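You operate a simulated robot arm through the tools that you are given. There is no shell and no other tool. Be economical: measure what you need, move in short steps, check, and stop when the job is done.

The job below is to be done with a simulated robot arm. You get a single attempt, and the scene is never put back.

JOB
Unlock the side drawer and put the tape measure back on the tool board.
Fine: use the yellow key and leave it in the lock; tool on its painted place; drawer shut; leave the other tool and keys. Set down upright: what you pick out. Where these are worked on the way, their far stop is far enough and under half their travel is too little: side drawer.

It is judged by the outcome, as a careful person would: the job done as asked, and still so three seconds after it is handed in. It fails if anything else is knocked over, pushed out of place, dropped, spilled or broken.

ROBOT AND FRAMES
A 7-joint arm with a two-finger gripper, on a carriage that runs on a rail from [-1.023, 0.006] to [1.357, -0.008] (x, y) and turns from -122 to 211 degrees about z. Base frame: it is fixed where the carriage stands at the start and does not move with it; the origin is on the floor, on the carriage's upright axis, x ahead of it, y to its left, z up; the surface under the hand at the start is at about z = 0.9. Units: m, degrees, N and s.
Its first joint turns from -149.0 to 149.0 degrees. Places, roughly: drawer lock [0.8, 0.6, 0.9]; side drawer [0.7, 0.6, 0.8]; white key [1, 1, 1.5]. Payload 2.45 kg.
The tool frame sits at the grasp point between the pads (the TCP): z along the fingers, y along the line on which they close. The tips reach 0.026 m beyond it. Largest opening 0.096 m; the body of the gripper starts 0.069 m behind the TCP.
Orientation is that of the tool frame in the base frame, as [roll, pitch, yaw] about the fixed x, y, z axes, in that order (R = Rz(yaw) Ry(pitch) Rx(roll)). With the fingers straight down and closing along the base's y, the tool's x points along the base's -x, its y along +y and its z along -z.

CONTROLS
- The arm moves only by the tool move_arm. Its argument "commands" is a list of rows, each an object (a shift or turn left out is 0, a gripper value left out holds the last) with "slide": the shift along the tool's x, y, z in m, a list of three; "rotation": the turn, a rotation vector about the tool's x, y, z in rad, a list of three. In form: [{"slide": [x, y, z], "rotation": [wx, wy, wz]}, ...]. A call has 1 to 10 rows; each row shifts and turns the commanded pose from where the row before left it, along the tool's axes as they then stand. "fingers" is the closure, from 0 (fully open) to 1 (shut), set as the call begins (left out, the last holds). Rows are played at 5 a second. More than 0.05 m and 8.6 degrees between two rows, or a gripper value outside its range, and nothing of the call is played. Where a pose cannot be reached the arm comes as near as it can. A force on the tool above 40 N (or 10 N above the force at the start of the call, whichever is more), or a blocked arm, ends the call early, and 0.2 s more pass. The fingers move at their own pace and stop on an object; they squeeze with about 31 N. The grip force told is the motor's: it shows also when the fingers shut on nothing. Time passes only in rows, and 0.2 s behind the last, so rows that do not move let the fingers close. The reply holds the time, the measured pose of the TCP, the force on the tool along the base axes, the opening and the grip force, in the units named above and with some noise, with the torque about the TCP (base axes, N m) and any sound that the robot's microphone picked up.
- Cameras (640 x 400 px; columns grow to the right, rows downward): "scene" is now at [0.0328, 0.2035, 1.6944]; the picture's right is [0.40, -0.91, 0.00], its down [-0.51, -0.22, -0.83] and it looks along [0.76, 0.34, -0.55] (base axes); focal length 257 px, centre (320, 200). "wrist" rides on the gripper at [0.082, 0.003, -0.098] in the tool frame; the picture's right is [-0.04, 1.00, 0.00], its down [-0.73, -0.03, -0.68] and it looks along [-0.68, -0.03, 0.73] (tool axes); focal length 256 px, centre (320, 200). There is no depth. A picture from a camera that has moved, and an enlarged one, comes with that camera's place and axes in the base frame and with its lens.
- capture(camera): a new picture of that camera. The clock stands still meanwhile.
- lift_body(by): slides the trunk up (or, below 0, down) by that many m; the arm and the scene camera ride with it, the base frame stays. It gives what a move gives, with no picture.
- roll_base(legs): drives the robot by 1 to 6 legs, each [ahead, left, turn to the left] in m, m and degrees, along the robot's own axes; the way and the turn of a leg run together, so that a leg with both is an arc; at most 1.5 m and 180 degrees a leg. The arm and the cameras ride along, it lands a little off, and it stops where it bumps. It keeps to its track: a leg is cut to what the track allows. It gives what a move gives.
- head_to(pan, tilt): turns the head with the scene camera to pan (to the left, within 155 degrees either way) and tilt (down, from -29 to 69), counted from straight ahead of the robot. It gives what a move gives.
- close_up(camera, box): a new picture of the part [left, top, right, bottom] of that camera's present view, enlarged. The clock stands still meanwhile.
- job_done(): hands the job in; it is judged then, once.

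Go step by step. Nothing tells you exact positions but the pictures and the camera data: compare them with the known pose of the tool, close in by small moves and look again before you grip or let go. The budget is 120 turns and 98 pictures, counting those below and the enlarged ones. Unless the task says otherwise, let go and move clear before handing in, and close with one line.

The tools are called after "Request:" by a JSON object that holds its "fn" and its "kwargs". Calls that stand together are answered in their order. move_arm: Moves the arm, as the interface text tells. Its arguments: {"type":"object","properties":{"commands":{"type":"array"},"fingers":{"type":"number"}},"required":["commands"]} The other tools are called the same way: lift_body (by) slides the trunk up or down; roll_base (legs) drives the base; head_to (pan, tilt) turns the head that bears the scene camera; capture (camera) takes a picture; close_up (camera, box) takes an enlarged picture of a part of a camera's view; job_done () hands the job in.

At the start:

```text
time: 0.0
position: [0.6559, 0.6369, 1.3815]
orientation: [179.5, 0.4, -180.0]
wrist_force: [-0.4, 0.0, -0.1]
torque: [-0.04, 0.01, -0.01]
opening: 0.0958
gripper_force: 0.1
trunk travel left (down, up): [-0.68, 0.03]
robot x, y, heading: [0.0011, -0.0007, -0.1]
head pan, tilt: [23.8, 33.5]
```

scene: 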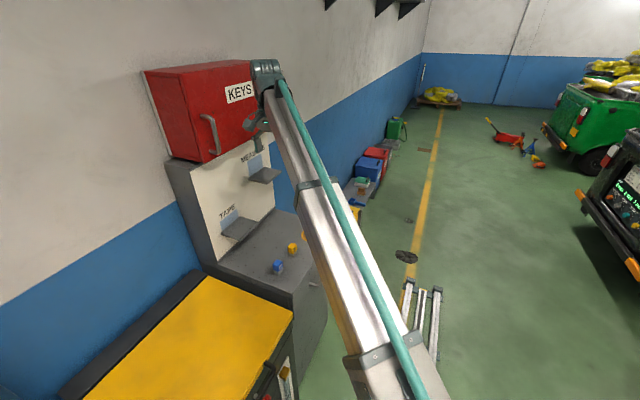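
wrist: 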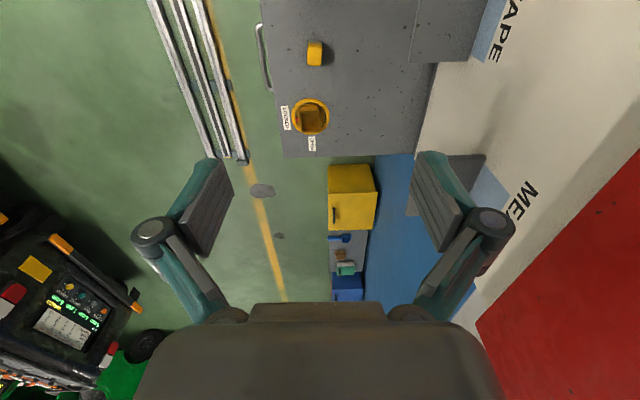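

I see a red key cabinet on the wall, a tool board with "TAPE" and "ME..." places, and a gray cabinet with a lock on top. I'll look closer at both views before moving.

Request:
{"fn": "close_up", "kwargs": {"camera": "scene", "box": [140, 50, 340, 300]}}

Request:
{"fn": "close_up", "kwargs": {"camera": "wrist", "box": [240, 0, 560, 200]}}

```text
1.60 times, centred on (240, 175) of scene
camera zoom: at [0.0328, 0.2035, 1.6944], right [0.4, -0.91, 0.0], down [-0.51, -0.22, -0.83], along [0.76, 0.34, -0.55], focal length 411 px, centre (448, 240)
```

zoom: 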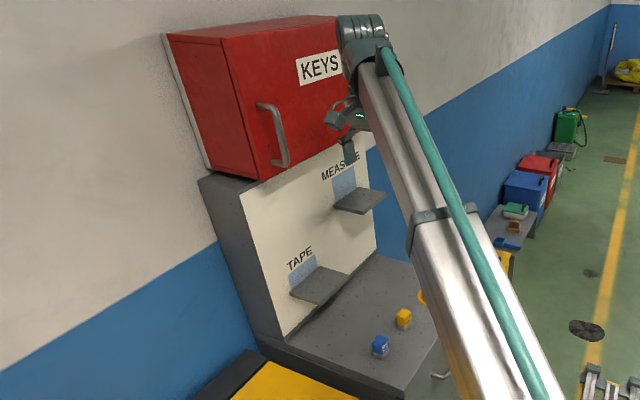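

```text
2.00 times, centred on (400, 100) of wrist
camera zoom: at [0.5732, 0.639, 1.4806], right [0.04, 1.0, 0.01], down [0.73, -0.03, 0.68], along [0.68, -0.02, -0.73], focal length 512 px, centre (160, 400)
```

zoom: 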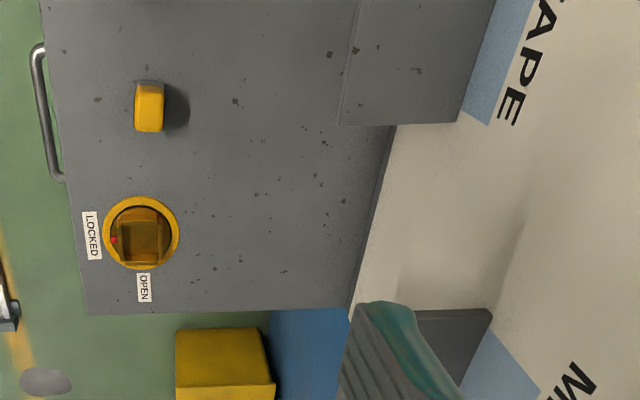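

The yellow and blue keys stand on the cabinet top, near (0.70, 0.63), with the lock dial near (0.83, 0.61). I'll look closer at the keys, lock and board.

Request:
{"fn": "close_up", "kwargs": {"camera": "scene", "box": [210, 200, 330, 300]}}

Request:
{"fn": "close_up", "kwargs": {"camera": "wrist", "box": [260, 20, 360, 160]}}

Request:
{"fn": "head_to", "kwargs": {"pan": 55, "tilt": 35}}

Request:
{"fn": "capture", "kwargs": {"camera": "scene"}}

```text
4.00 times, centred on (270, 250) of scene
camera zoom: at [0.0328, 0.2035, 1.6944], right [0.4, -0.91, 0.0], down [-0.51, -0.22, -0.83], along [0.76, 0.34, -0.55], focal length 1027 px, centre (520, 0)
```

zoom: 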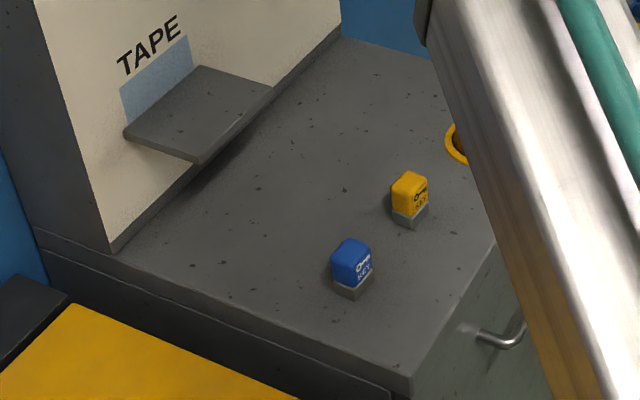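

```text
2.86 times, centred on (310, 90) of wrist
camera zoom: at [0.5732, 0.639, 1.4806], right [0.04, 1.0, 0.01], down [0.73, -0.03, 0.68], along [0.68, -0.02, -0.73], focal length 731 px, centre (349, 514)
```

zoom: 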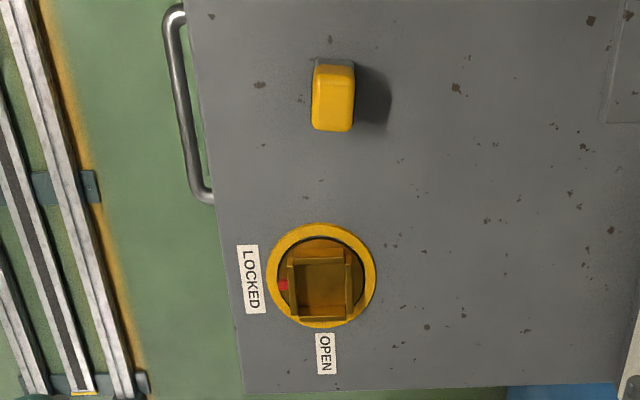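

```text
time: 1.0
position: [0.6577, 0.6363, 1.3817]
orientation: [179.7, 0.5, 180.0]
wrist_force: [1.4, 0.1, 0.4]
torque: [-0.01, -0.02, 0.01]
opening: 0.0959
gripper_force: 0.1
trunk travel left (down, up): [-0.68, 0.03]
robot x, y, heading: [-0.0011, -0.0015, -0.0]
head pan, tilt: [55.0, 35.0]
```

```text
91 pictures are left
camera scene: at [0.0021, 0.2397, 1.6921], right [0.82, -0.57, 0.0], down [-0.33, -0.47, -0.82], along [0.47, 0.67, -0.57], focal length 257 px, centre (320, 200)
```

scene: 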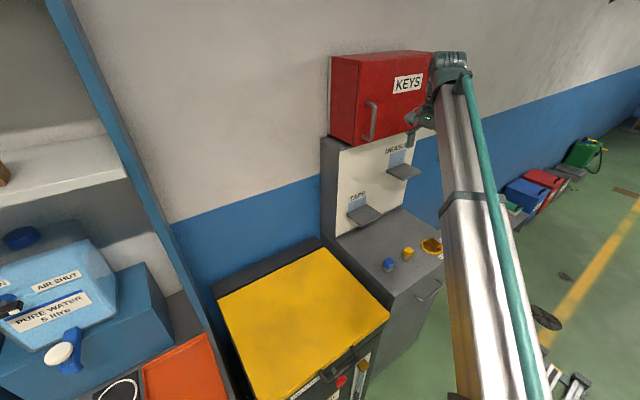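

The drawer is in the front (-y) face of the gray cabinet, and the tools should be inside it. I'll draw the hand back and roll the base ahead 0.3 m so that both lock and key are in reach.

Request:
{"fn": "move_arm", "kwargs": {"commands": [{"slide": [0.04, 0, 0]}, {"slide": [0.04, 0, 0]}, {"slide": [0.04, 0, 0]}, {"slide": [0.04, 0, 0]}, {"slide": [0.04, 0, 0]}, {"slide": [0.04, 0, 0]}, {"slide": [0.04, 0, 0]}]}}

Request:
{"fn": "roll_base", "kwargs": {"legs": [[0.25, 0, 0]]}}

Request:
{"fn": "head_to", "kwargs": {"pan": 50, "tilt": 40}}

Request:
{"fn": "capture", "kwargs": {"camera": "scene"}}

Request:
{"fn": "capture", "kwargs": {"camera": "wrist"}}

```text
time: 2.6
position: [0.3902, 0.6604, 1.3241]
orientation: [179.1, 0.7, 180.0]
wrist_force: [-0.8, -0.9, 0.6]
torque: [0.0, -0.02, -0.02]
opening: 0.0958
gripper_force: 0.0
out of reach, approached as far as the arm can: row 2, 3, 4, 5, 6, 7
trunk travel left (down, up): [-0.68, 0.03]
robot x, y, heading: [-0.0018, 0.0044, 0.0]
head pan, tilt: [55.0, 35.0]
```

```text
time: 4.4
position: [0.6417, 0.659, 1.3245]
orientation: [179.1, 0.7, 179.9]
wrist_force: [-0.7, -0.4, 0.4]
torque: [0.02, 0.03, -0.02]
opening: 0.0961
gripper_force: 0.0
trunk travel left (down, up): [-0.68, 0.03]
robot x, y, heading: [0.2506, 0.0004, 0.0]
head pan, tilt: [55.0, 35.0]
```

```text
time: 5.0
position: [0.6403, 0.6588, 1.325]
orientation: [179.0, 0.7, 179.9]
wrist_force: [0.2, 0.4, 0.9]
torque: [0.02, 0.0, 0.01]
opening: 0.096
gripper_force: 0.0
trunk travel left (down, up): [-0.68, 0.03]
robot x, y, heading: [0.2504, -0.0036, 0.1]
head pan, tilt: [50.0, 40.0]
```

```text
90 pictures are left
camera scene: at [0.255, 0.2313, 1.6846], right [0.77, -0.64, 0.0], down [-0.41, -0.49, -0.77], along [0.49, 0.59, -0.64], focal length 257 px, centre (320, 200)
```

scene: 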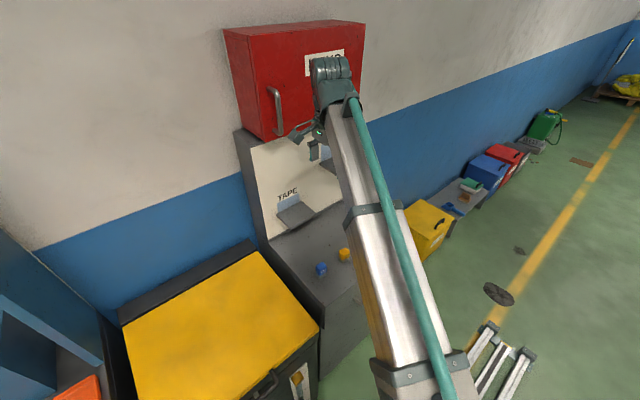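

```text
89 pictures are left
camera wrist: at [0.557, 0.6605, 1.4229], right [0.04, 1.0, 0.02], down [0.73, -0.04, 0.69], along [0.69, -0.02, -0.73], focal length 256 px, centre (320, 200)
```

wrist: 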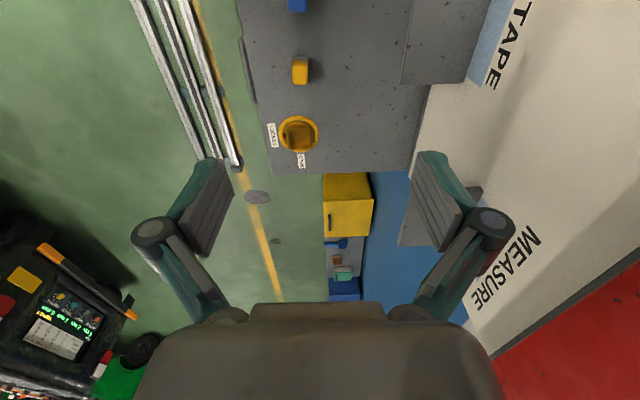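

The board has two places, "TAPE" and "MEASURE". I'll shift the hand away from the board and lower the trunk for a closer look at the key.

Request:
{"fn": "move_arm", "kwargs": {"commands": [{"slide": [0, -0.04, 0]}, {"slide": [0, 0, 0]}]}}

Request:
{"fn": "lift_body", "kwargs": {"by": -0.2}}

Request:
{"fn": "capture", "kwargs": {"camera": "wrist"}}

Request:
{"fn": "capture", "kwargs": {"camera": "scene"}}

```text
time: 5.6
position: [0.6425, 0.6224, 1.3167]
orientation: [178.4, 1.0, 179.8]
wrist_force: [-0.5, -1.1, -0.1]
torque: [0.02, -0.01, 0.04]
opening: 0.0959
gripper_force: 0.0
out of reach, approached as far as the arm can: row 1
trunk travel left (down, up): [-0.68, 0.03]
robot x, y, heading: [0.2505, -0.005, -0.0]
head pan, tilt: [50.0, 40.0]
```

```text
time: 7.8
position: [0.6427, 0.6219, 1.1177]
orientation: [178.5, 1.0, 179.8]
wrist_force: [0.2, 1.1, -0.5]
torque: [0.02, -0.02, -0.01]
opening: 0.0961
gripper_force: 0.1
trunk travel left (down, up): [-0.48, 0.23]
robot x, y, heading: [0.2458, -0.0028, -0.1]
head pan, tilt: [50.0, 40.0]
```

```text
88 pictures are left
camera wrist: at [0.5579, 0.6234, 1.2151], right [0.04, 1.0, 0.03], down [0.72, -0.05, 0.69], along [0.69, -0.01, -0.72], focal length 256 px, centre (320, 200)
```

wrist: 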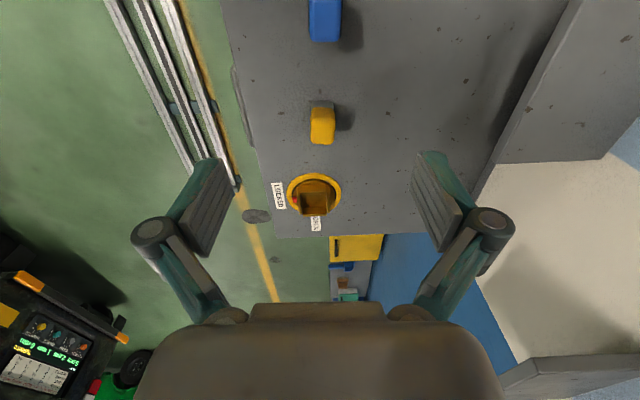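

```text
87 pictures are left
camera scene: at [0.255, 0.2312, 1.4846], right [0.77, -0.64, 0.0], down [-0.41, -0.49, -0.77], along [0.49, 0.59, -0.64], focal length 257 px, centre (320, 200)
```

scene: 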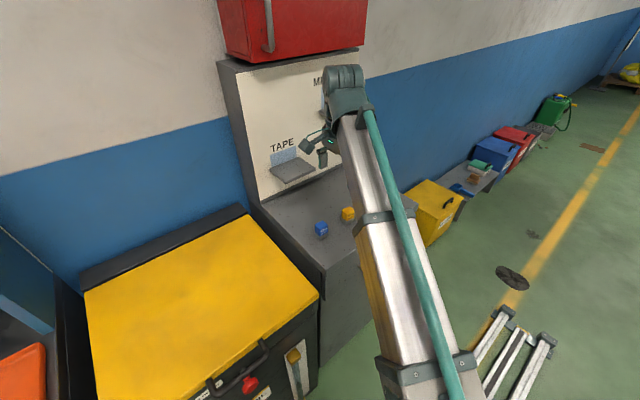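

The lock is at about (0.845, 0.61, 0.90). I'll zoom on the key and lock.

Request:
{"fn": "close_up", "kwargs": {"camera": "wrist", "box": [260, 80, 420, 240]}}

Request:
{"fn": "close_up", "kwargs": {"camera": "scene", "box": [240, 120, 400, 260]}}

```text
2.50 times, centred on (340, 160) of wrist
camera zoom: at [0.5579, 0.6234, 1.2151], right [0.04, 1.0, 0.03], down [0.72, -0.05, 0.69], along [0.69, -0.01, -0.72], focal length 640 px, centre (270, 300)
```

zoom: 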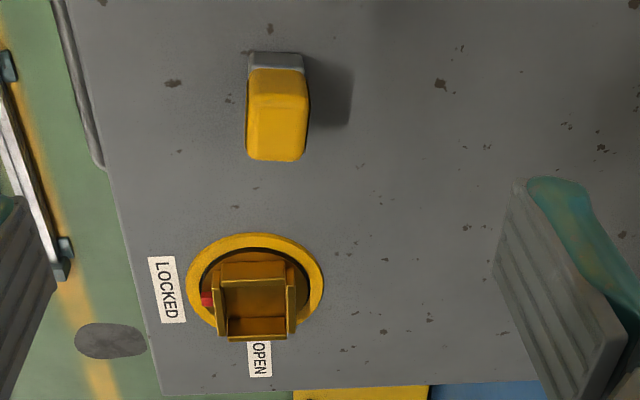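

```text
2.86 times, centred on (320, 190) of scene
camera zoom: at [0.255, 0.2312, 1.4846], right [0.77, -0.64, 0.0], down [-0.41, -0.49, -0.77], along [0.49, 0.59, -0.64], focal length 733 px, centre (320, 229)
```

zoom: 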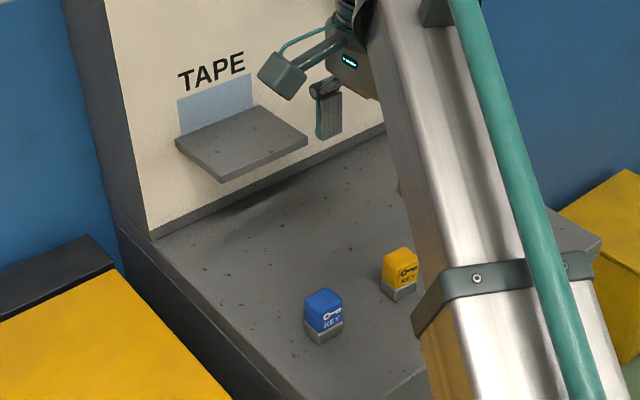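

The yellow key stands at about (0.706, 0.629), some 0.03 wide and 0.05 tall, and the lock has a raised square socket. I'll move above the key.

Request:
{"fn": "move_arm", "kwargs": {"commands": [{"slide": [-0.032, 0.003, 0.02]}, {"slide": [-0.032, 0.004, 0.02]}, {"slide": [0, 0, 0.02]}, {"slide": [0, 0, 0]}]}}

Request:
{"fn": "capture", "kwargs": {"camera": "wrist"}}

```text
time: 8.8
position: [0.7075, 0.6328, 1.0595]
orientation: [178.4, 0.9, 179.9]
wrist_force: [0.1, -0.3, 0.4]
torque: [-0.02, 0.0, -0.01]
opening: 0.0957
gripper_force: 0.0
trunk travel left (down, up): [-0.48, 0.23]
robot x, y, heading: [0.2465, -0.0017, 0.0]
head pan, tilt: [50.0, 40.0]
```

```text
84 pictures are left
camera wrist: at [0.6236, 0.6322, 1.1574], right [0.04, 1.0, 0.03], down [0.72, -0.05, 0.69], along [0.69, -0.01, -0.72], focal length 256 px, centre (320, 200)
```

wrist: 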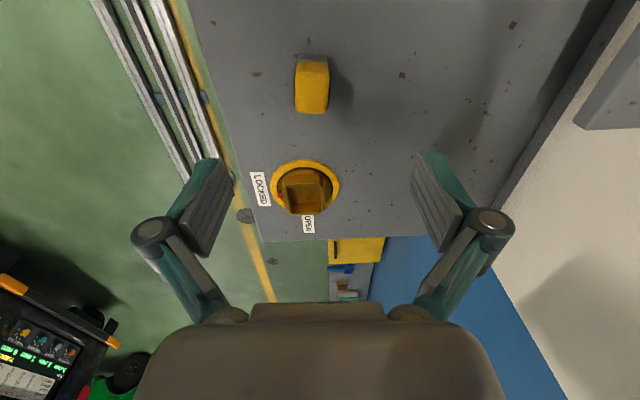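

The key is confirmed at about (0.707, 0.628). I'll level the hand, centre it and descend partway.

Request:
{"fn": "move_arm", "kwargs": {"commands": [{"rotation": [0.028, 0.0157, 0]}, {"slide": [0, -0.0045, 0.03]}, {"slide": [0, 0, 0.03]}, {"slide": [0, 0, 0]}]}}

Request:
{"fn": "capture", "kwargs": {"camera": "wrist"}}

Request:
{"fn": "close_up", "kwargs": {"camera": "scene", "box": [280, 120, 400, 260]}}

```text
time: 9.8
position: [0.7067, 0.6289, 0.9982]
orientation: [-179.8, 0.1, -180.0]
wrist_force: [-0.4, 0.2, -0.2]
torque: [-0.03, -0.03, 0.0]
opening: 0.0959
gripper_force: 0.1
trunk travel left (down, up): [-0.48, 0.23]
robot x, y, heading: [0.2473, 0.0016, 0.2]
head pan, tilt: [50.0, 40.0]
```

```text
83 pictures are left
camera wrist: at [0.6239, 0.6311, 1.0981], right [0.04, 1.0, 0.0], down [0.73, -0.03, 0.68], along [0.68, -0.03, -0.73], focal length 256 px, centre (320, 200)
```

wrist: 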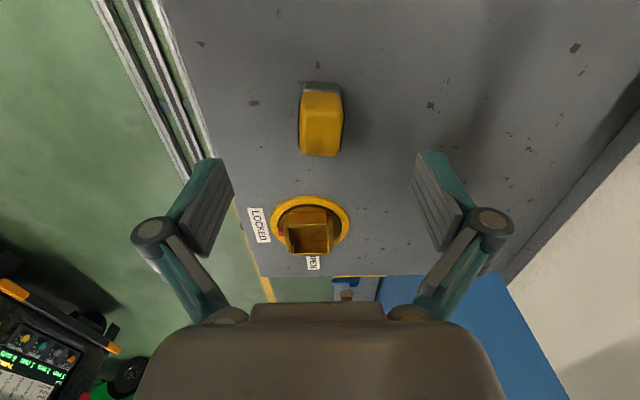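

```text
2.86 times, centred on (340, 190) of scene
camera zoom: at [0.2551, 0.2314, 1.4845], right [0.77, -0.64, 0.0], down [-0.41, -0.49, -0.77], along [0.49, 0.59, -0.64], focal length 733 px, centre (263, 229)
```

zoom: 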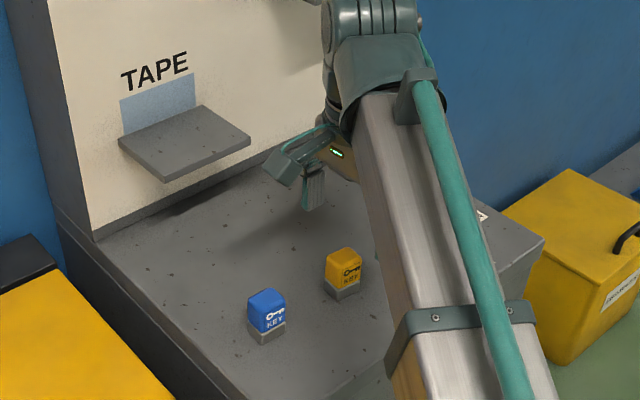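

All views agree on the key: mid-height z about 0.92, top about 0.947. I'll descend to z ≈ 0.944 and close.

Request:
{"fn": "move_arm", "kwargs": {"commands": [{"slide": [0, -0.001, 0.03]}, {"slide": [0, 0, 0.024]}, {"slide": [0, 0, 0]}]}}

Request:
{"fn": "capture", "kwargs": {"camera": "wrist"}}

```text
time: 10.6
position: [0.7057, 0.6255, 0.9439]
orientation: [-179.9, 0.1, -180.0]
wrist_force: [-0.9, -0.1, -0.3]
torque: [0.01, 0.01, -0.03]
opening: 0.0959
gripper_force: 0.1
trunk travel left (down, up): [-0.48, 0.23]
robot x, y, heading: [0.2501, 0.001, -0.2]
head pan, tilt: [50.0, 40.0]
```

```text
81 pictures are left
camera wrist: at [0.6239, 0.629, 1.0432], right [0.04, 1.0, 0.0], down [0.73, -0.03, 0.68], along [0.68, -0.03, -0.73], focal length 256 px, centre (320, 200)
```

wrist: 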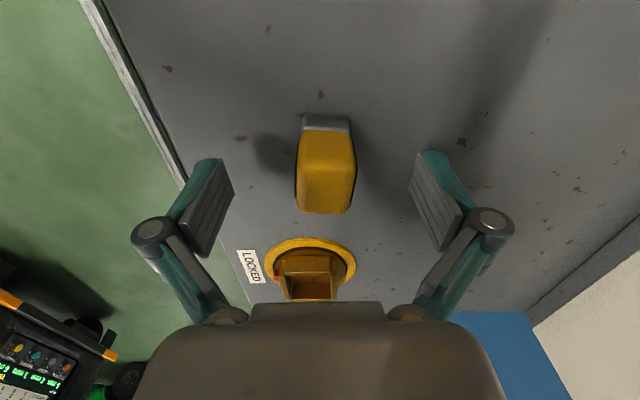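

The key sits between the fingers. I'll close on it.

Request:
{"fn": "move_arm", "kwargs": {"commands": [{}, {}, {}, {}, {}, {}], "fingers": 1}}

Request:
{"fn": "capture", "kwargs": {"camera": "wrist"}}

```text
time: 12.0
position: [0.707, 0.6258, 0.9442]
orientation: [-179.9, 0.2, -180.0]
wrist_force: [0.0, 0.0, 0.9]
torque: [-0.02, 0.03, 0.02]
opening: 0.0267
gripper_force: 31.1
trunk travel left (down, up): [-0.48, 0.23]
robot x, y, heading: [0.2487, -0.0054, -0.0]
head pan, tilt: [50.0, 40.0]
```

```text
80 pictures are left
camera wrist: at [0.6239, 0.6289, 1.0435], right [0.04, 1.0, 0.0], down [0.73, -0.03, 0.68], along [0.68, -0.03, -0.73], focal length 256 px, centre (320, 200)
```

wrist: 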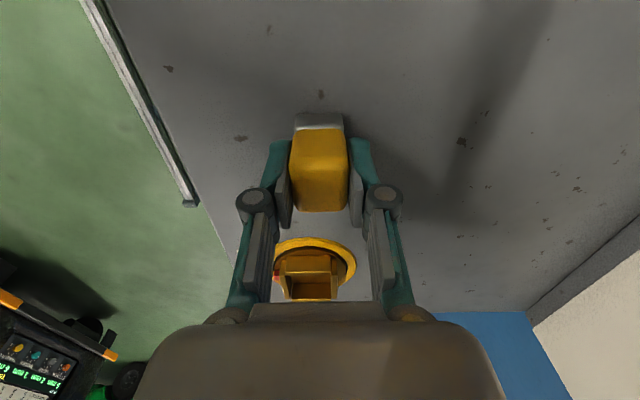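

The key is gripped (0.027 wide). Before lifting I'll zoom on the socket to measure it.

Request:
{"fn": "close_up", "kwargs": {"camera": "wrist", "box": [240, 210, 400, 310]}}

Request:
{"fn": "move_arm", "kwargs": {"commands": [{"slide": [0, 0, -0.03]}, {"slide": [0, 0, -0.04]}, {}]}}

Request:
{"fn": "close_up", "kwargs": {"camera": "wrist", "box": [240, 90, 400, 290]}}

```text
4.00 times, centred on (320, 260) of wrist
camera zoom: at [0.6239, 0.6289, 1.0435], right [0.04, 1.0, 0.0], down [0.73, -0.03, 0.68], along [0.68, -0.03, -0.73], focal length 1024 px, centre (320, -40)
```

zoom: 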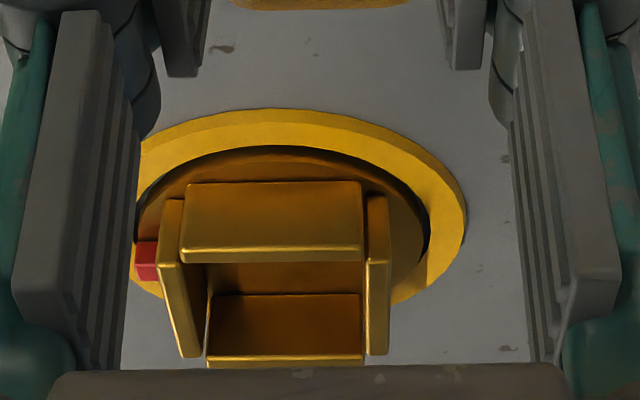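

```text
time: 12.8
position: [0.7054, 0.6256, 1.0141]
orientation: [-179.9, 0.1, 179.9]
wrist_force: [-0.1, 1.2, 0.6]
torque: [0.03, 0.04, 0.0]
opening: 0.0269
gripper_force: 30.9
trunk travel left (down, up): [-0.48, 0.23]
robot x, y, heading: [0.2494, -0.0004, 0.0]
head pan, tilt: [50.0, 40.0]
```

```text
2.00 times, centred on (320, 190) of wrist
camera zoom: at [0.6244, 0.6286, 1.1134], right [0.04, 1.0, 0.0], down [0.73, -0.03, 0.68], along [0.68, -0.03, -0.73], focal length 512 px, centre (320, 220)
```

zoom: 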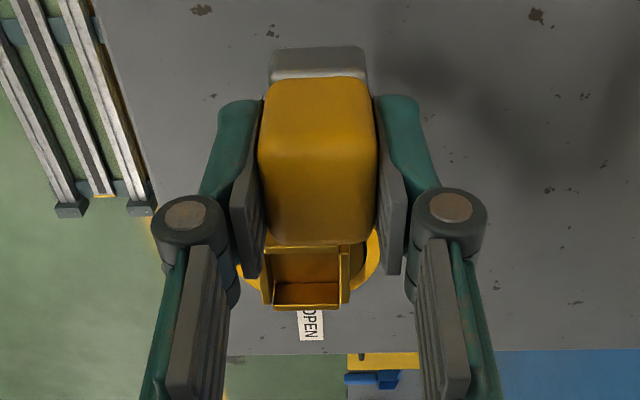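

I've lifted the key. The socket measures about 0.04 inside with its top at z ≈ 0.924, centred near (0.848, 0.610). I'll check the key's own proportions before inserting.

Request:
{"fn": "close_up", "kwargs": {"camera": "scene", "box": [300, 160, 380, 240]}}

Request:
{"fn": "close_up", "kwargs": {"camera": "wrist", "box": [280, 100, 360, 250]}}

```text
5.00 times, centred on (340, 200) of scene
camera zoom: at [0.255, 0.2311, 1.4845], right [0.77, -0.64, 0.0], down [-0.41, -0.49, -0.77], along [0.49, 0.59, -0.64], focal length 1283 px, centre (220, 200)
```

zoom: 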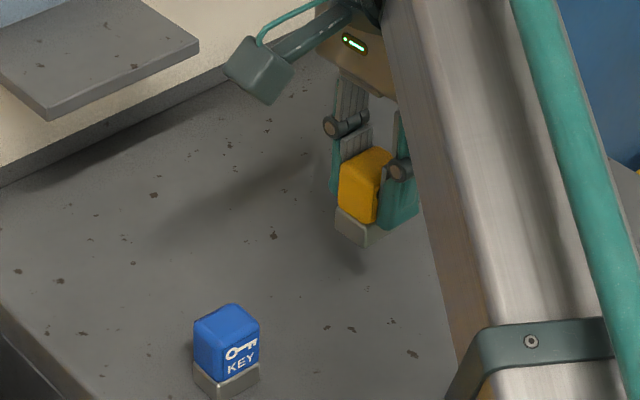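

```text
2.67 times, centred on (320, 175) of wrist
camera zoom: at [0.6244, 0.6286, 1.1134], right [0.04, 1.0, 0.0], down [0.73, -0.03, 0.68], along [0.68, -0.03, -0.73], focal length 683 px, centre (320, 267)
```

zoom: 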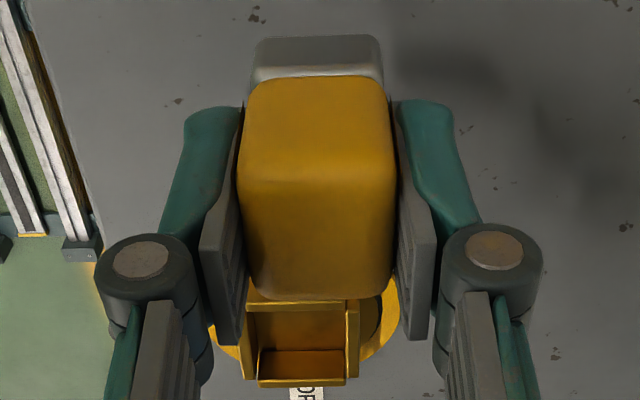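

The key foot is about 0.028 × 0.030, which fits the roughly 0.038 socket with a little play. I'll carry the key over the socket at about (0.847, 0.611).

Request:
{"fn": "move_arm", "kwargs": {"commands": [{"slide": [-0.04, -0.005, 0]}, {"slide": [-0.04, -0.005, 0]}, {"slide": [-0.04, -0.005, 0]}, {"slide": [-0.021, 0, 0]}, {}, {}]}}

Request:
{"fn": "capture", "kwargs": {"camera": "wrist"}}

Request:
{"fn": "capture", "kwargs": {"camera": "scene"}}

```text
time: 14.2
position: [0.848, 0.6104, 1.0137]
orientation: [-179.9, 0.1, 179.9]
wrist_force: [0.2, -0.3, 0.0]
torque: [0.0, 0.0, 0.01]
opening: 0.0273
gripper_force: 31.2
trunk travel left (down, up): [-0.48, 0.23]
robot x, y, heading: [0.2509, -0.0004, 0.1]
head pan, tilt: [50.0, 40.0]
```

```text
75 pictures are left
camera wrist: at [0.7655, 0.6129, 1.1133], right [0.04, 1.0, 0.0], down [0.73, -0.03, 0.68], along [0.68, -0.03, -0.73], focal length 256 px, centre (320, 200)
```

wrist: 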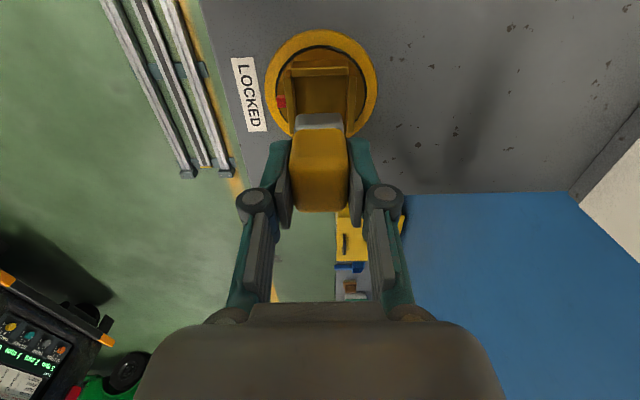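

```text
74 pictures are left
camera scene: at [0.255, 0.2313, 1.4845], right [0.77, -0.64, 0.0], down [-0.41, -0.49, -0.77], along [0.49, 0.59, -0.64], focal length 257 px, centre (320, 200)
```

scene: 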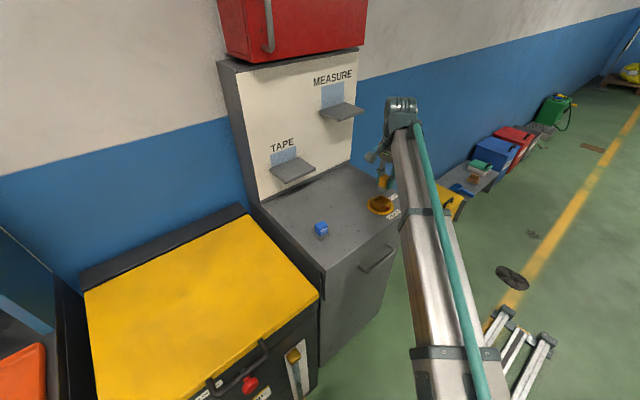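

The hand is over the lock. I'll zoom both views to check alignment of the key with the socket.

Request:
{"fn": "close_up", "kwargs": {"camera": "wrist", "box": [240, 20, 400, 140]}}

Request:
{"fn": "close_up", "kwargs": {"camera": "scene", "box": [350, 160, 430, 230]}}

```text
3.33 times, centred on (320, 80) of wrist
camera zoom: at [0.7655, 0.6129, 1.1133], right [0.04, 1.0, 0.0], down [0.73, -0.03, 0.68], along [0.68, -0.03, -0.73], focal length 853 px, centre (320, 600)
```

zoom: 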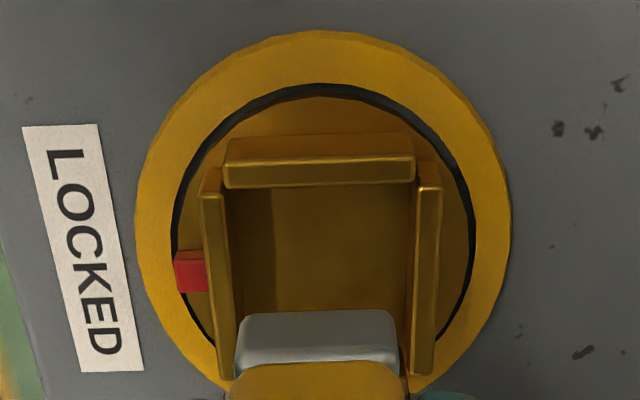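

```text
5.71 times, centred on (390, 195) of scene
camera zoom: at [0.255, 0.2313, 1.4845], right [0.77, -0.64, 0.0], down [-0.41, -0.49, -0.77], along [0.49, 0.59, -0.64], focal length 1467 px, centre (-80, 229)
```

zoom: 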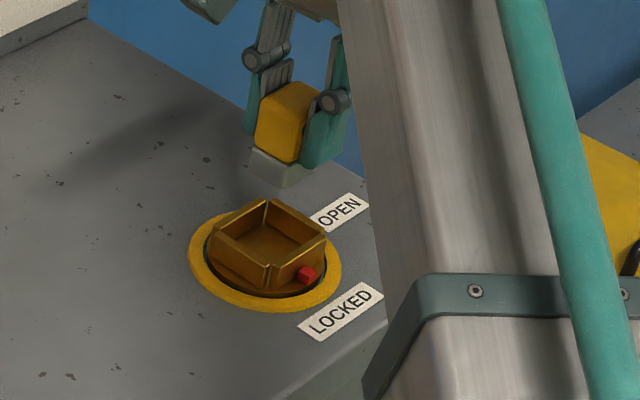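

From the scene view the key should move back about 6 mm in x, to roughly 0.842. I'll shift and descend until just above the socket, then look again.

Request:
{"fn": "move_arm", "kwargs": {"commands": [{"slide": [0.006, 0, 0]}, {"slide": [0, 0, 0.03]}, {}, {}]}}

Request:
{"fn": "close_up", "kwargs": {"camera": "scene", "box": [350, 160, 430, 230]}}

Request:
{"fn": "close_up", "kwargs": {"camera": "wrist", "box": [240, 50, 400, 170]}}

```text
time: 15.2
position: [0.841, 0.6105, 0.9839]
orientation: [-179.9, 0.1, 180.0]
wrist_force: [-0.9, 0.9, -0.3]
torque: [-0.05, 0.0, 0.01]
opening: 0.027
gripper_force: 31.0
trunk travel left (down, up): [-0.48, 0.23]
robot x, y, heading: [0.2491, -0.0029, 0.3]
head pan, tilt: [50.0, 40.0]
```

```text
5.71 times, centred on (390, 195) of scene
camera zoom: at [0.255, 0.2312, 1.4845], right [0.77, -0.64, 0.0], down [-0.41, -0.49, -0.77], along [0.49, 0.59, -0.64], focal length 1467 px, centre (-80, 229)
```

zoom: 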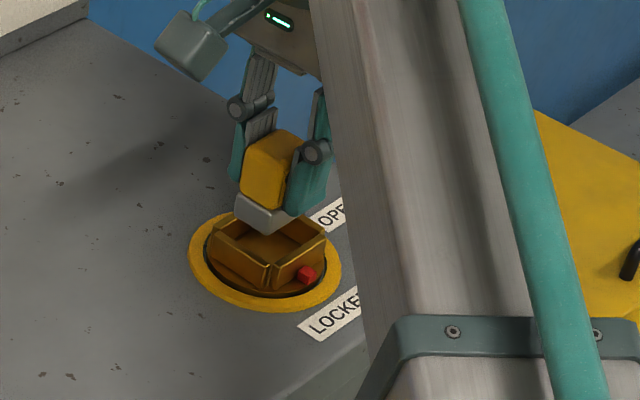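

```text
3.33 times, centred on (320, 110) of wrist
camera zoom: at [0.759, 0.6128, 1.083], right [0.04, 1.0, 0.0], down [0.73, -0.03, 0.68], along [0.68, -0.03, -0.73], focal length 853 px, centre (320, 500)
```

zoom: 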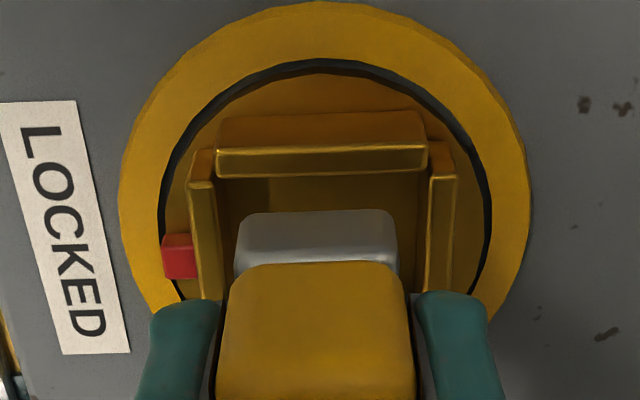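

The key foot appears within the socket walls in the wrist view, 3 mm from the near wall. I'll nudge +2 mm in x and lower slowly.

Request:
{"fn": "move_arm", "kwargs": {"commands": [{"slide": [-0.002, 0.0005, 0.004]}, {"slide": [0, 0, 0.005]}, {"slide": [0, 0, 0.005]}, {}]}}

Request:
{"fn": "close_up", "kwargs": {"camera": "scene", "box": [350, 160, 430, 230]}}

Request:
{"fn": "close_up", "kwargs": {"camera": "wrist", "box": [240, 70, 400, 190]}}

```text
time: 16.2
position: [0.8437, 0.6103, 0.9702]
orientation: [-179.9, 0.1, -180.0]
wrist_force: [0.3, 0.7, -0.9]
torque: [-0.01, -0.02, 0.01]
opening: 0.0266
gripper_force: 31.0
trunk travel left (down, up): [-0.48, 0.23]
robot x, y, heading: [0.2477, 0.0021, -0.3]
head pan, tilt: [50.0, 40.0]
```

```text
5.71 times, centred on (390, 195) of scene
camera zoom: at [0.2551, 0.2313, 1.4845], right [0.77, -0.64, 0.0], down [-0.41, -0.49, -0.77], along [0.49, 0.59, -0.64], focal length 1467 px, centre (-80, 229)
```

zoom: 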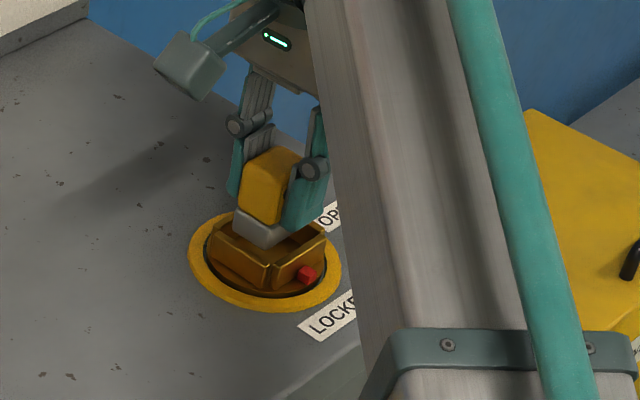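

```text
3.33 times, centred on (320, 130) of wrist
camera zoom: at [0.7614, 0.6137, 1.0698], right [0.04, 1.0, 0.0], down [0.73, -0.03, 0.68], along [0.68, -0.03, -0.73], focal length 853 px, centre (320, 433)
```

zoom: 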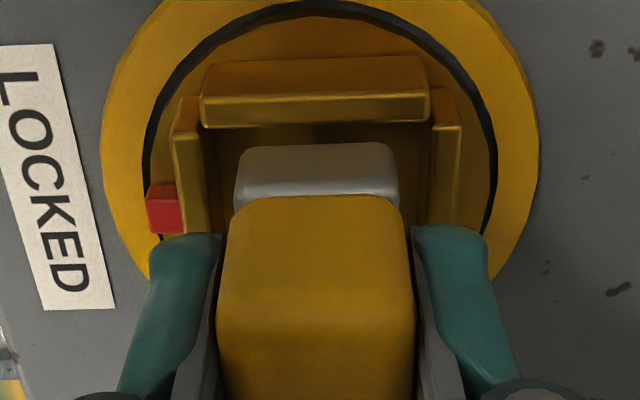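

The foot is entering the socket with clearance all round. I'll keep lowering in small steps until it seats.

Request:
{"fn": "move_arm", "kwargs": {"commands": [{"slide": [0, 0, 0.004]}, {"slide": [0, 0, 0.004]}, {"slide": [0, 0, 0.003]}, {}]}}

Request:
{"fn": "close_up", "kwargs": {"camera": "scene", "box": [350, 160, 430, 230]}}

Request:
{"fn": "close_up", "kwargs": {"camera": "wrist", "box": [240, 70, 400, 190]}}

```text
time: 17.2
position: [0.8441, 0.6106, 0.9592]
orientation: [-179.9, 0.1, 180.0]
wrist_force: [0.5, 0.1, -0.8]
torque: [-0.05, -0.03, -0.01]
opening: 0.0271
gripper_force: 31.2
trunk travel left (down, up): [-0.48, 0.23]
robot x, y, heading: [0.2495, -0.0043, -0.0]
head pan, tilt: [50.0, 40.0]
```

```text
5.71 times, centred on (390, 195) of scene
camera zoom: at [0.2551, 0.2313, 1.4845], right [0.77, -0.64, 0.0], down [-0.41, -0.49, -0.77], along [0.49, 0.59, -0.64], focal length 1467 px, centre (-80, 229)
```

zoom: 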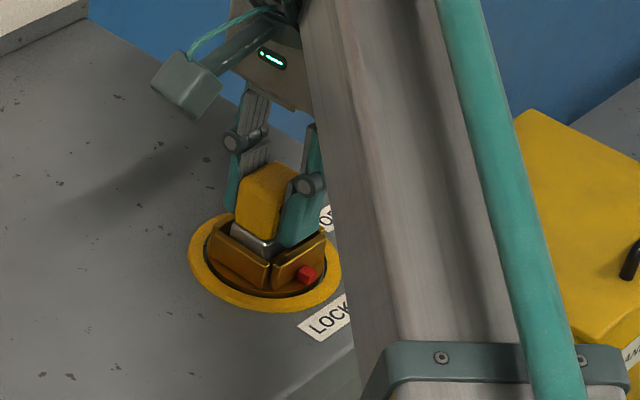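

```text
3.33 times, centred on (320, 130) of wrist
camera zoom: at [0.7613, 0.6142, 1.0582], right [0.04, 1.0, 0.0], down [0.73, -0.03, 0.68], along [0.68, -0.03, -0.73], focal length 853 px, centre (320, 433)
```

zoom: 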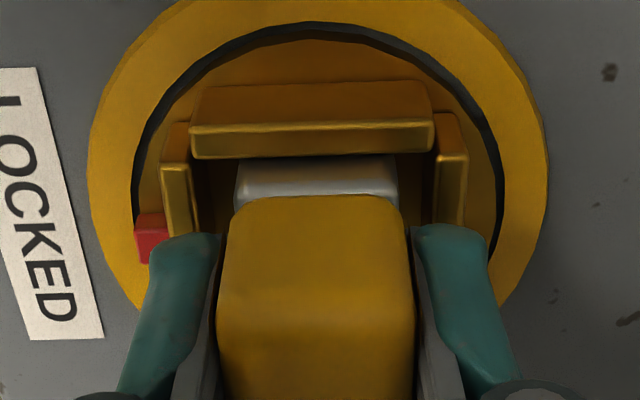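

The foot is well inside the socket with no contact force yet. I'll lower a few mm more.

Request:
{"fn": "move_arm", "kwargs": {"commands": [{"slide": [0, 0, 0.002]}, {"slide": [0, 0, 0.002]}, {"slide": [0, 0, 0.001]}, {}]}}

Request:
{"fn": "close_up", "kwargs": {"camera": "scene", "box": [350, 160, 430, 230]}}

```text
time: 18.2
position: [0.8428, 0.6112, 0.9536]
orientation: [-179.8, 0.1, 180.0]
wrist_force: [1.8, -0.1, -0.7]
torque: [0.02, 0.01, -0.01]
opening: 0.0269
gripper_force: 31.1
trunk travel left (down, up): [-0.48, 0.23]
robot x, y, heading: [0.2485, -0.0025, 0.2]
head pan, tilt: [50.0, 40.0]
```

```text
5.71 times, centred on (390, 195) of scene
camera zoom: at [0.2551, 0.2313, 1.4845], right [0.77, -0.64, 0.0], down [-0.41, -0.49, -0.77], along [0.49, 0.59, -0.64], focal length 1467 px, centre (-80, 229)
```

zoom: 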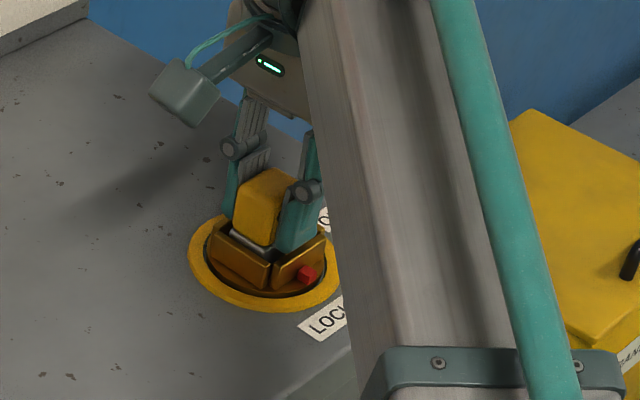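

No floor contact yet, and the fingertips are just over the wall tops. I'll go down a little more, 1 mm at a time.

Request:
{"fn": "move_arm", "kwargs": {"commands": [{"slide": [0, 0, 0.001]}, {"slide": [0, 0, 0.001]}, {}]}}

Request:
{"fn": "close_up", "kwargs": {"camera": "wrist", "box": [240, 70, 400, 190]}}

```text
time: 19.0
position: [0.8448, 0.6113, 0.9514]
orientation: [-179.9, 0.1, 180.0]
wrist_force: [0.1, 0.4, -0.3]
torque: [-0.02, 0.0, 0.03]
opening: 0.0269
gripper_force: 30.5
trunk travel left (down, up): [-0.48, 0.23]
robot x, y, heading: [0.2469, 0.0012, 0.4]
head pan, tilt: [50.0, 40.0]
```

```text
3.33 times, centred on (320, 130) of wrist
camera zoom: at [0.7613, 0.614, 1.0514], right [0.04, 1.0, 0.0], down [0.73, -0.03, 0.68], along [0.68, -0.03, -0.73], focal length 853 px, centre (320, 433)
```

zoom: 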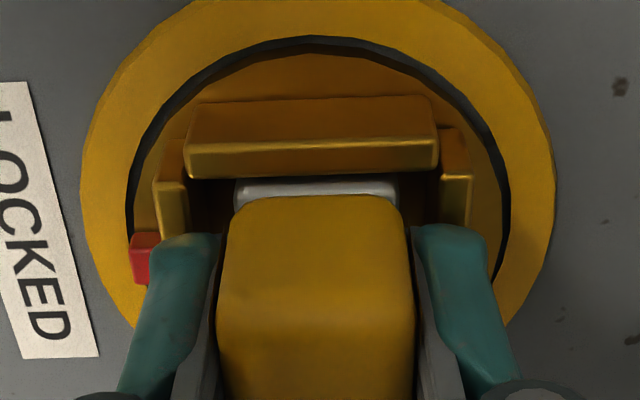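

Still free; I'll try 3 more mm, watching the force.

Request:
{"fn": "move_arm", "kwargs": {"commands": [{"slide": [0, 0, 0.001]}, {"slide": [0, 0, 0.001]}, {"slide": [0, 0, 0.001]}, {}]}}

```text
time: 20.0
position: [0.8438, 0.6105, 0.951]
orientation: [-179.9, 0.1, 179.9]
wrist_force: [-1.3, -1.0, 6.6]
torque: [-0.03, 0.09, 0.0]
opening: 0.0268
gripper_force: 31.3
trunk travel left (down, up): [-0.48, 0.23]
robot x, y, heading: [0.2455, -0.0024, -0.0]
head pan, tilt: [50.0, 40.0]
```

Contact at z = 0.951 with 6.6 N: seated. I'll ease the push by 2.5 mm and begin turning toward OPEN (counter-clockwise from above).

Request:
{"fn": "move_arm", "kwargs": {"commands": [{"slide": [0, 0, -0.0025]}, {"rotation": [0, 0, -0.1]}, {"rotation": [0, 0, -0.1]}, {"rotation": [0, 0, -0.1]}, {"rotation": [0, 0, -0.1]}, {"rotation": [0, 0, -0.1]}, {"rotation": [0, 0, -0.1]}, {}]}}

Request:
{"fn": "capture", "kwargs": {"camera": "wrist"}}

Request:
{"fn": "close_up", "kwargs": {"camera": "scene", "box": [350, 160, 430, 230]}}

```text
time: 21.8
position: [0.8443, 0.6109, 0.9519]
orientation: [-179.8, 0.1, -145.6]
wrist_force: [1.2, 0.6, 0.7]
torque: [0.02, -0.02, 0.0]
opening: 0.0269
gripper_force: 30.9
trunk travel left (down, up): [-0.48, 0.23]
robot x, y, heading: [0.247, -0.0015, -0.0]
head pan, tilt: [50.0, 40.0]
```

```text
63 pictures are left
camera wrist: at [0.7746, 0.568, 1.0508], right [-0.53, 0.85, 0.0], down [0.62, 0.39, 0.68], along [0.58, 0.36, -0.73], focal length 256 px, centre (320, 200)
```

wrist: 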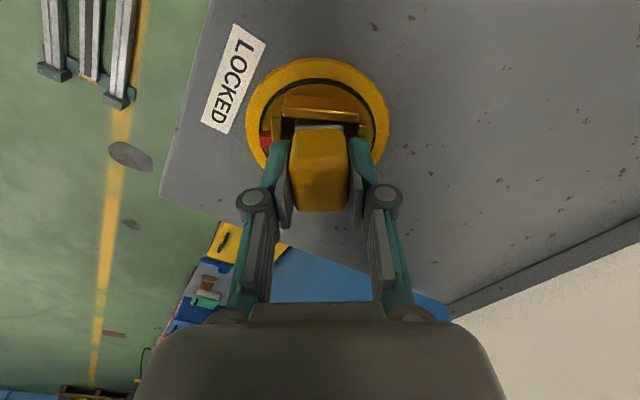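

```text
5.71 times, centred on (390, 195) of scene
camera zoom: at [0.2552, 0.2313, 1.4845], right [0.77, -0.64, 0.0], down [-0.41, -0.49, -0.77], along [0.49, 0.59, -0.64], focal length 1467 px, centre (-80, 229)
```

zoom: 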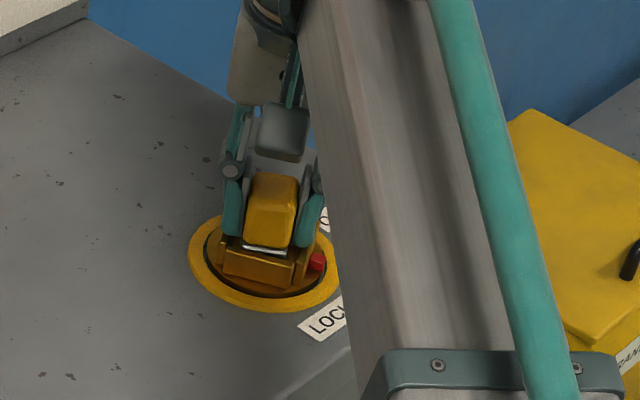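

The lock is turning with the key. I'll continue.

Request:
{"fn": "move_arm", "kwargs": {"commands": [{"rotation": [0, 0, -0.1]}, {"rotation": [0, 0, -0.1]}, {"rotation": [0, 0, -0.1]}, {"rotation": [0, 0, -0.1]}, {"rotation": [0, 0, -0.1]}, {"rotation": [0, 0, -0.1]}, {"rotation": [0, 0, -0.1]}, {"rotation": [0, 0, -0.1]}, {"rotation": [0, 0, -0.1]}, {}]}}

Request:
{"fn": "capture", "kwargs": {"camera": "wrist"}}

Request:
{"fn": "close_up", "kwargs": {"camera": "scene", "box": [350, 160, 430, 230]}}

```text
time: 24.0
position: [0.8448, 0.6107, 0.9512]
orientation: [-179.9, -0.1, -94.0]
wrist_force: [-0.3, 0.8, 0.0]
torque: [0.06, -0.02, -0.03]
opening: 0.0269
gripper_force: 31.1
trunk travel left (down, up): [-0.48, 0.23]
robot x, y, heading: [0.2484, -0.0019, -0.2]
head pan, tilt: [50.0, 40.0]
```

```text
61 pictures are left
camera wrist: at [0.8349, 0.5298, 1.0509], right [-0.99, 0.11, 0.0], down [0.08, 0.73, 0.68], along [0.08, 0.67, -0.74], focal length 256 px, centre (320, 200)
```

wrist: 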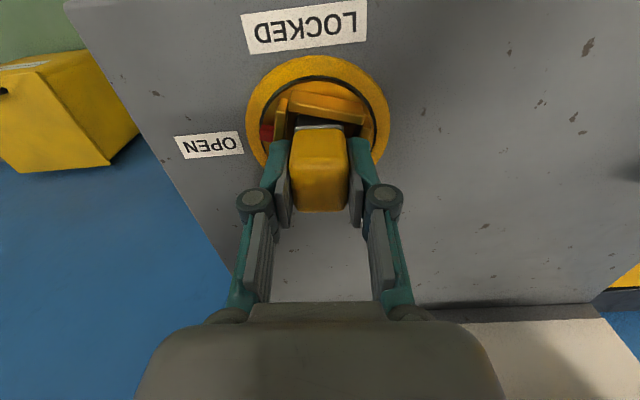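

```text
5.71 times, centred on (390, 195) of scene
camera zoom: at [0.2551, 0.2314, 1.4845], right [0.77, -0.64, 0.0], down [-0.41, -0.49, -0.77], along [0.49, 0.59, -0.64], focal length 1467 px, centre (-80, 229)
```

zoom: 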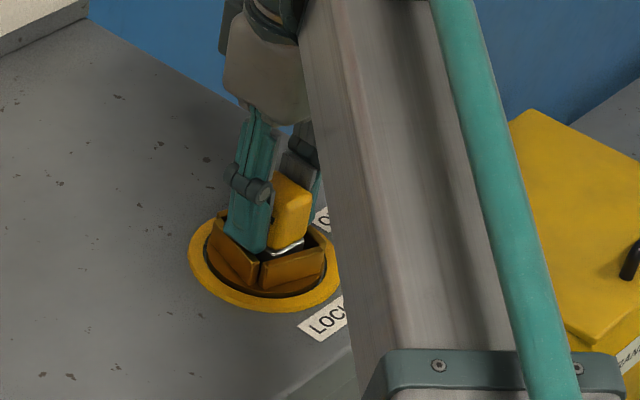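

The dial lags the key by about 12°. I'll turn further, to the stop.

Request:
{"fn": "move_arm", "kwargs": {"commands": [{"rotation": [0, 0, -0.08]}, {"rotation": [0, 0, -0.08]}, {"rotation": [0, 0, -0.08]}, {"rotation": [0, 0, -0.06]}, {}]}}

Request:
{"fn": "close_up", "kwargs": {"camera": "wrist", "box": [160, 20, 400, 180]}}

```text
time: 25.2
position: [0.8437, 0.6104, 0.9508]
orientation: [179.9, -0.2, -76.8]
wrist_force: [-0.9, 1.1, -1.3]
torque: [0.03, -0.02, 0.01]
opening: 0.0269
gripper_force: 30.3
trunk travel left (down, up): [-0.48, 0.23]
robot x, y, heading: [0.2496, -0.0037, 0.2]
head pan, tilt: [50.0, 40.0]
```

```text
2.50 times, centred on (280, 100) of wrist
camera zoom: at [0.8586, 0.5306, 1.0515], right [-0.98, -0.19, 0.0], down [-0.14, 0.72, 0.68], along [-0.13, 0.67, -0.74], focal length 640 px, centre (420, 450)
```

zoom: 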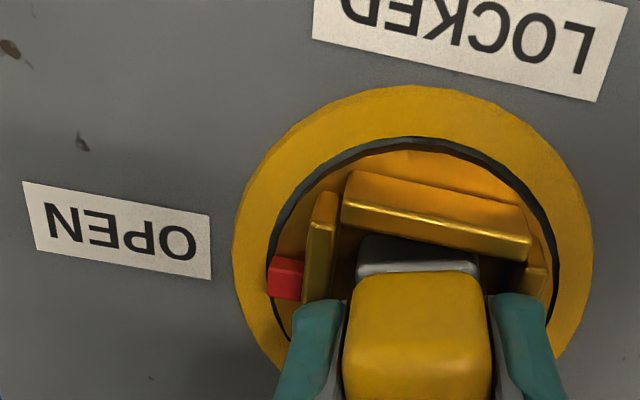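

The socket walls now look parallel to the labels, so the dial is at about OPEN. I'll push a little more to be sure it is at the stop.

Request:
{"fn": "move_arm", "kwargs": {"commands": [{"rotation": [0, 0, -0.06]}, {"rotation": [0, 0, -0.06]}, {"rotation": [0, 0, -0.06]}, {}]}}

Request:
{"fn": "close_up", "kwargs": {"camera": "wrist", "box": [160, 20, 400, 180]}}

```text
time: 26.2
position: [0.8444, 0.6111, 0.9501]
orientation: [-179.9, -0.1, -66.6]
wrist_force: [4.0, 7.7, 0.5]
torque: [0.27, -0.08, -0.08]
opening: 0.0268
gripper_force: 31.4
trunk travel left (down, up): [-0.48, 0.23]
robot x, y, heading: [0.2471, -0.0022, 0.1]
head pan, tilt: [50.0, 40.0]
```

```text
2.50 times, centred on (280, 100) of wrist
camera zoom: at [0.8731, 0.5355, 1.0511], right [-0.93, -0.36, 0.0], down [-0.27, 0.69, 0.68], along [-0.24, 0.63, -0.74], focal length 640 px, centre (420, 450)
```

zoom: 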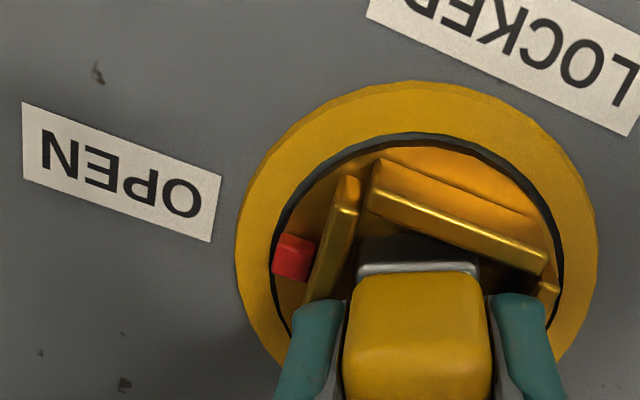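

The dial is at its stop on OPEN. I'll unload the twist slightly, raise 1.5 mm and release the key.

Request:
{"fn": "move_arm", "kwargs": {"commands": [{"rotation": [0, 0, 0.1]}, {"rotation": [0, 0, 0.08]}, {"slide": [0, 0, -0.0015]}, {}]}}

Request:
{"fn": "move_arm", "kwargs": {"commands": [{}, {}, {}], "fingers": 0.4}}

Request:
{"fn": "close_up", "kwargs": {"camera": "wrist", "box": [160, 20, 480, 240]}}

```text
time: 27.2
position: [0.844, 0.6107, 0.9535]
orientation: [-180.0, -0.2, -76.9]
wrist_force: [0.2, 0.1, -1.3]
torque: [-0.03, 0.03, -0.01]
opening: 0.0269
gripper_force: 31.1
trunk travel left (down, up): [-0.48, 0.23]
robot x, y, heading: [0.2499, -0.0047, 0.1]
head pan, tilt: [50.0, 40.0]
```

```text
time: 28.0
position: [0.8451, 0.6113, 0.9518]
orientation: [-179.8, -0.1, -77.0]
wrist_force: [-0.3, -0.5, -0.6]
torque: [0.04, -0.02, -0.01]
opening: 0.0575
gripper_force: 0.0
trunk travel left (down, up): [-0.48, 0.23]
robot x, y, heading: [0.2477, -0.0033, 0.2]
head pan, tilt: [50.0, 40.0]
```

```text
1.82 times, centred on (320, 130) of wrist
camera zoom: at [0.8585, 0.5311, 1.0529], right [-0.98, -0.19, 0.0], down [-0.14, 0.72, 0.68], along [-0.13, 0.67, -0.74], focal length 465 px, centre (320, 327)
```

zoom: 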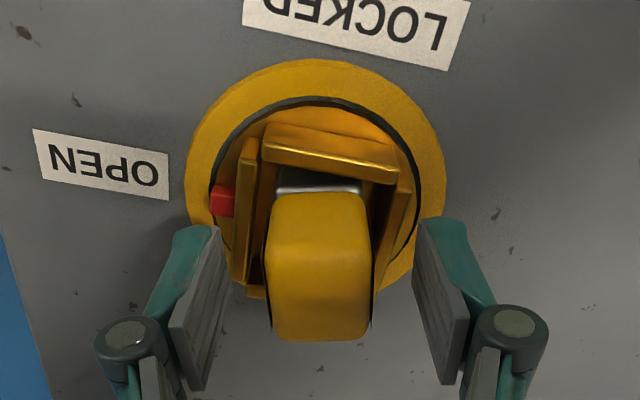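

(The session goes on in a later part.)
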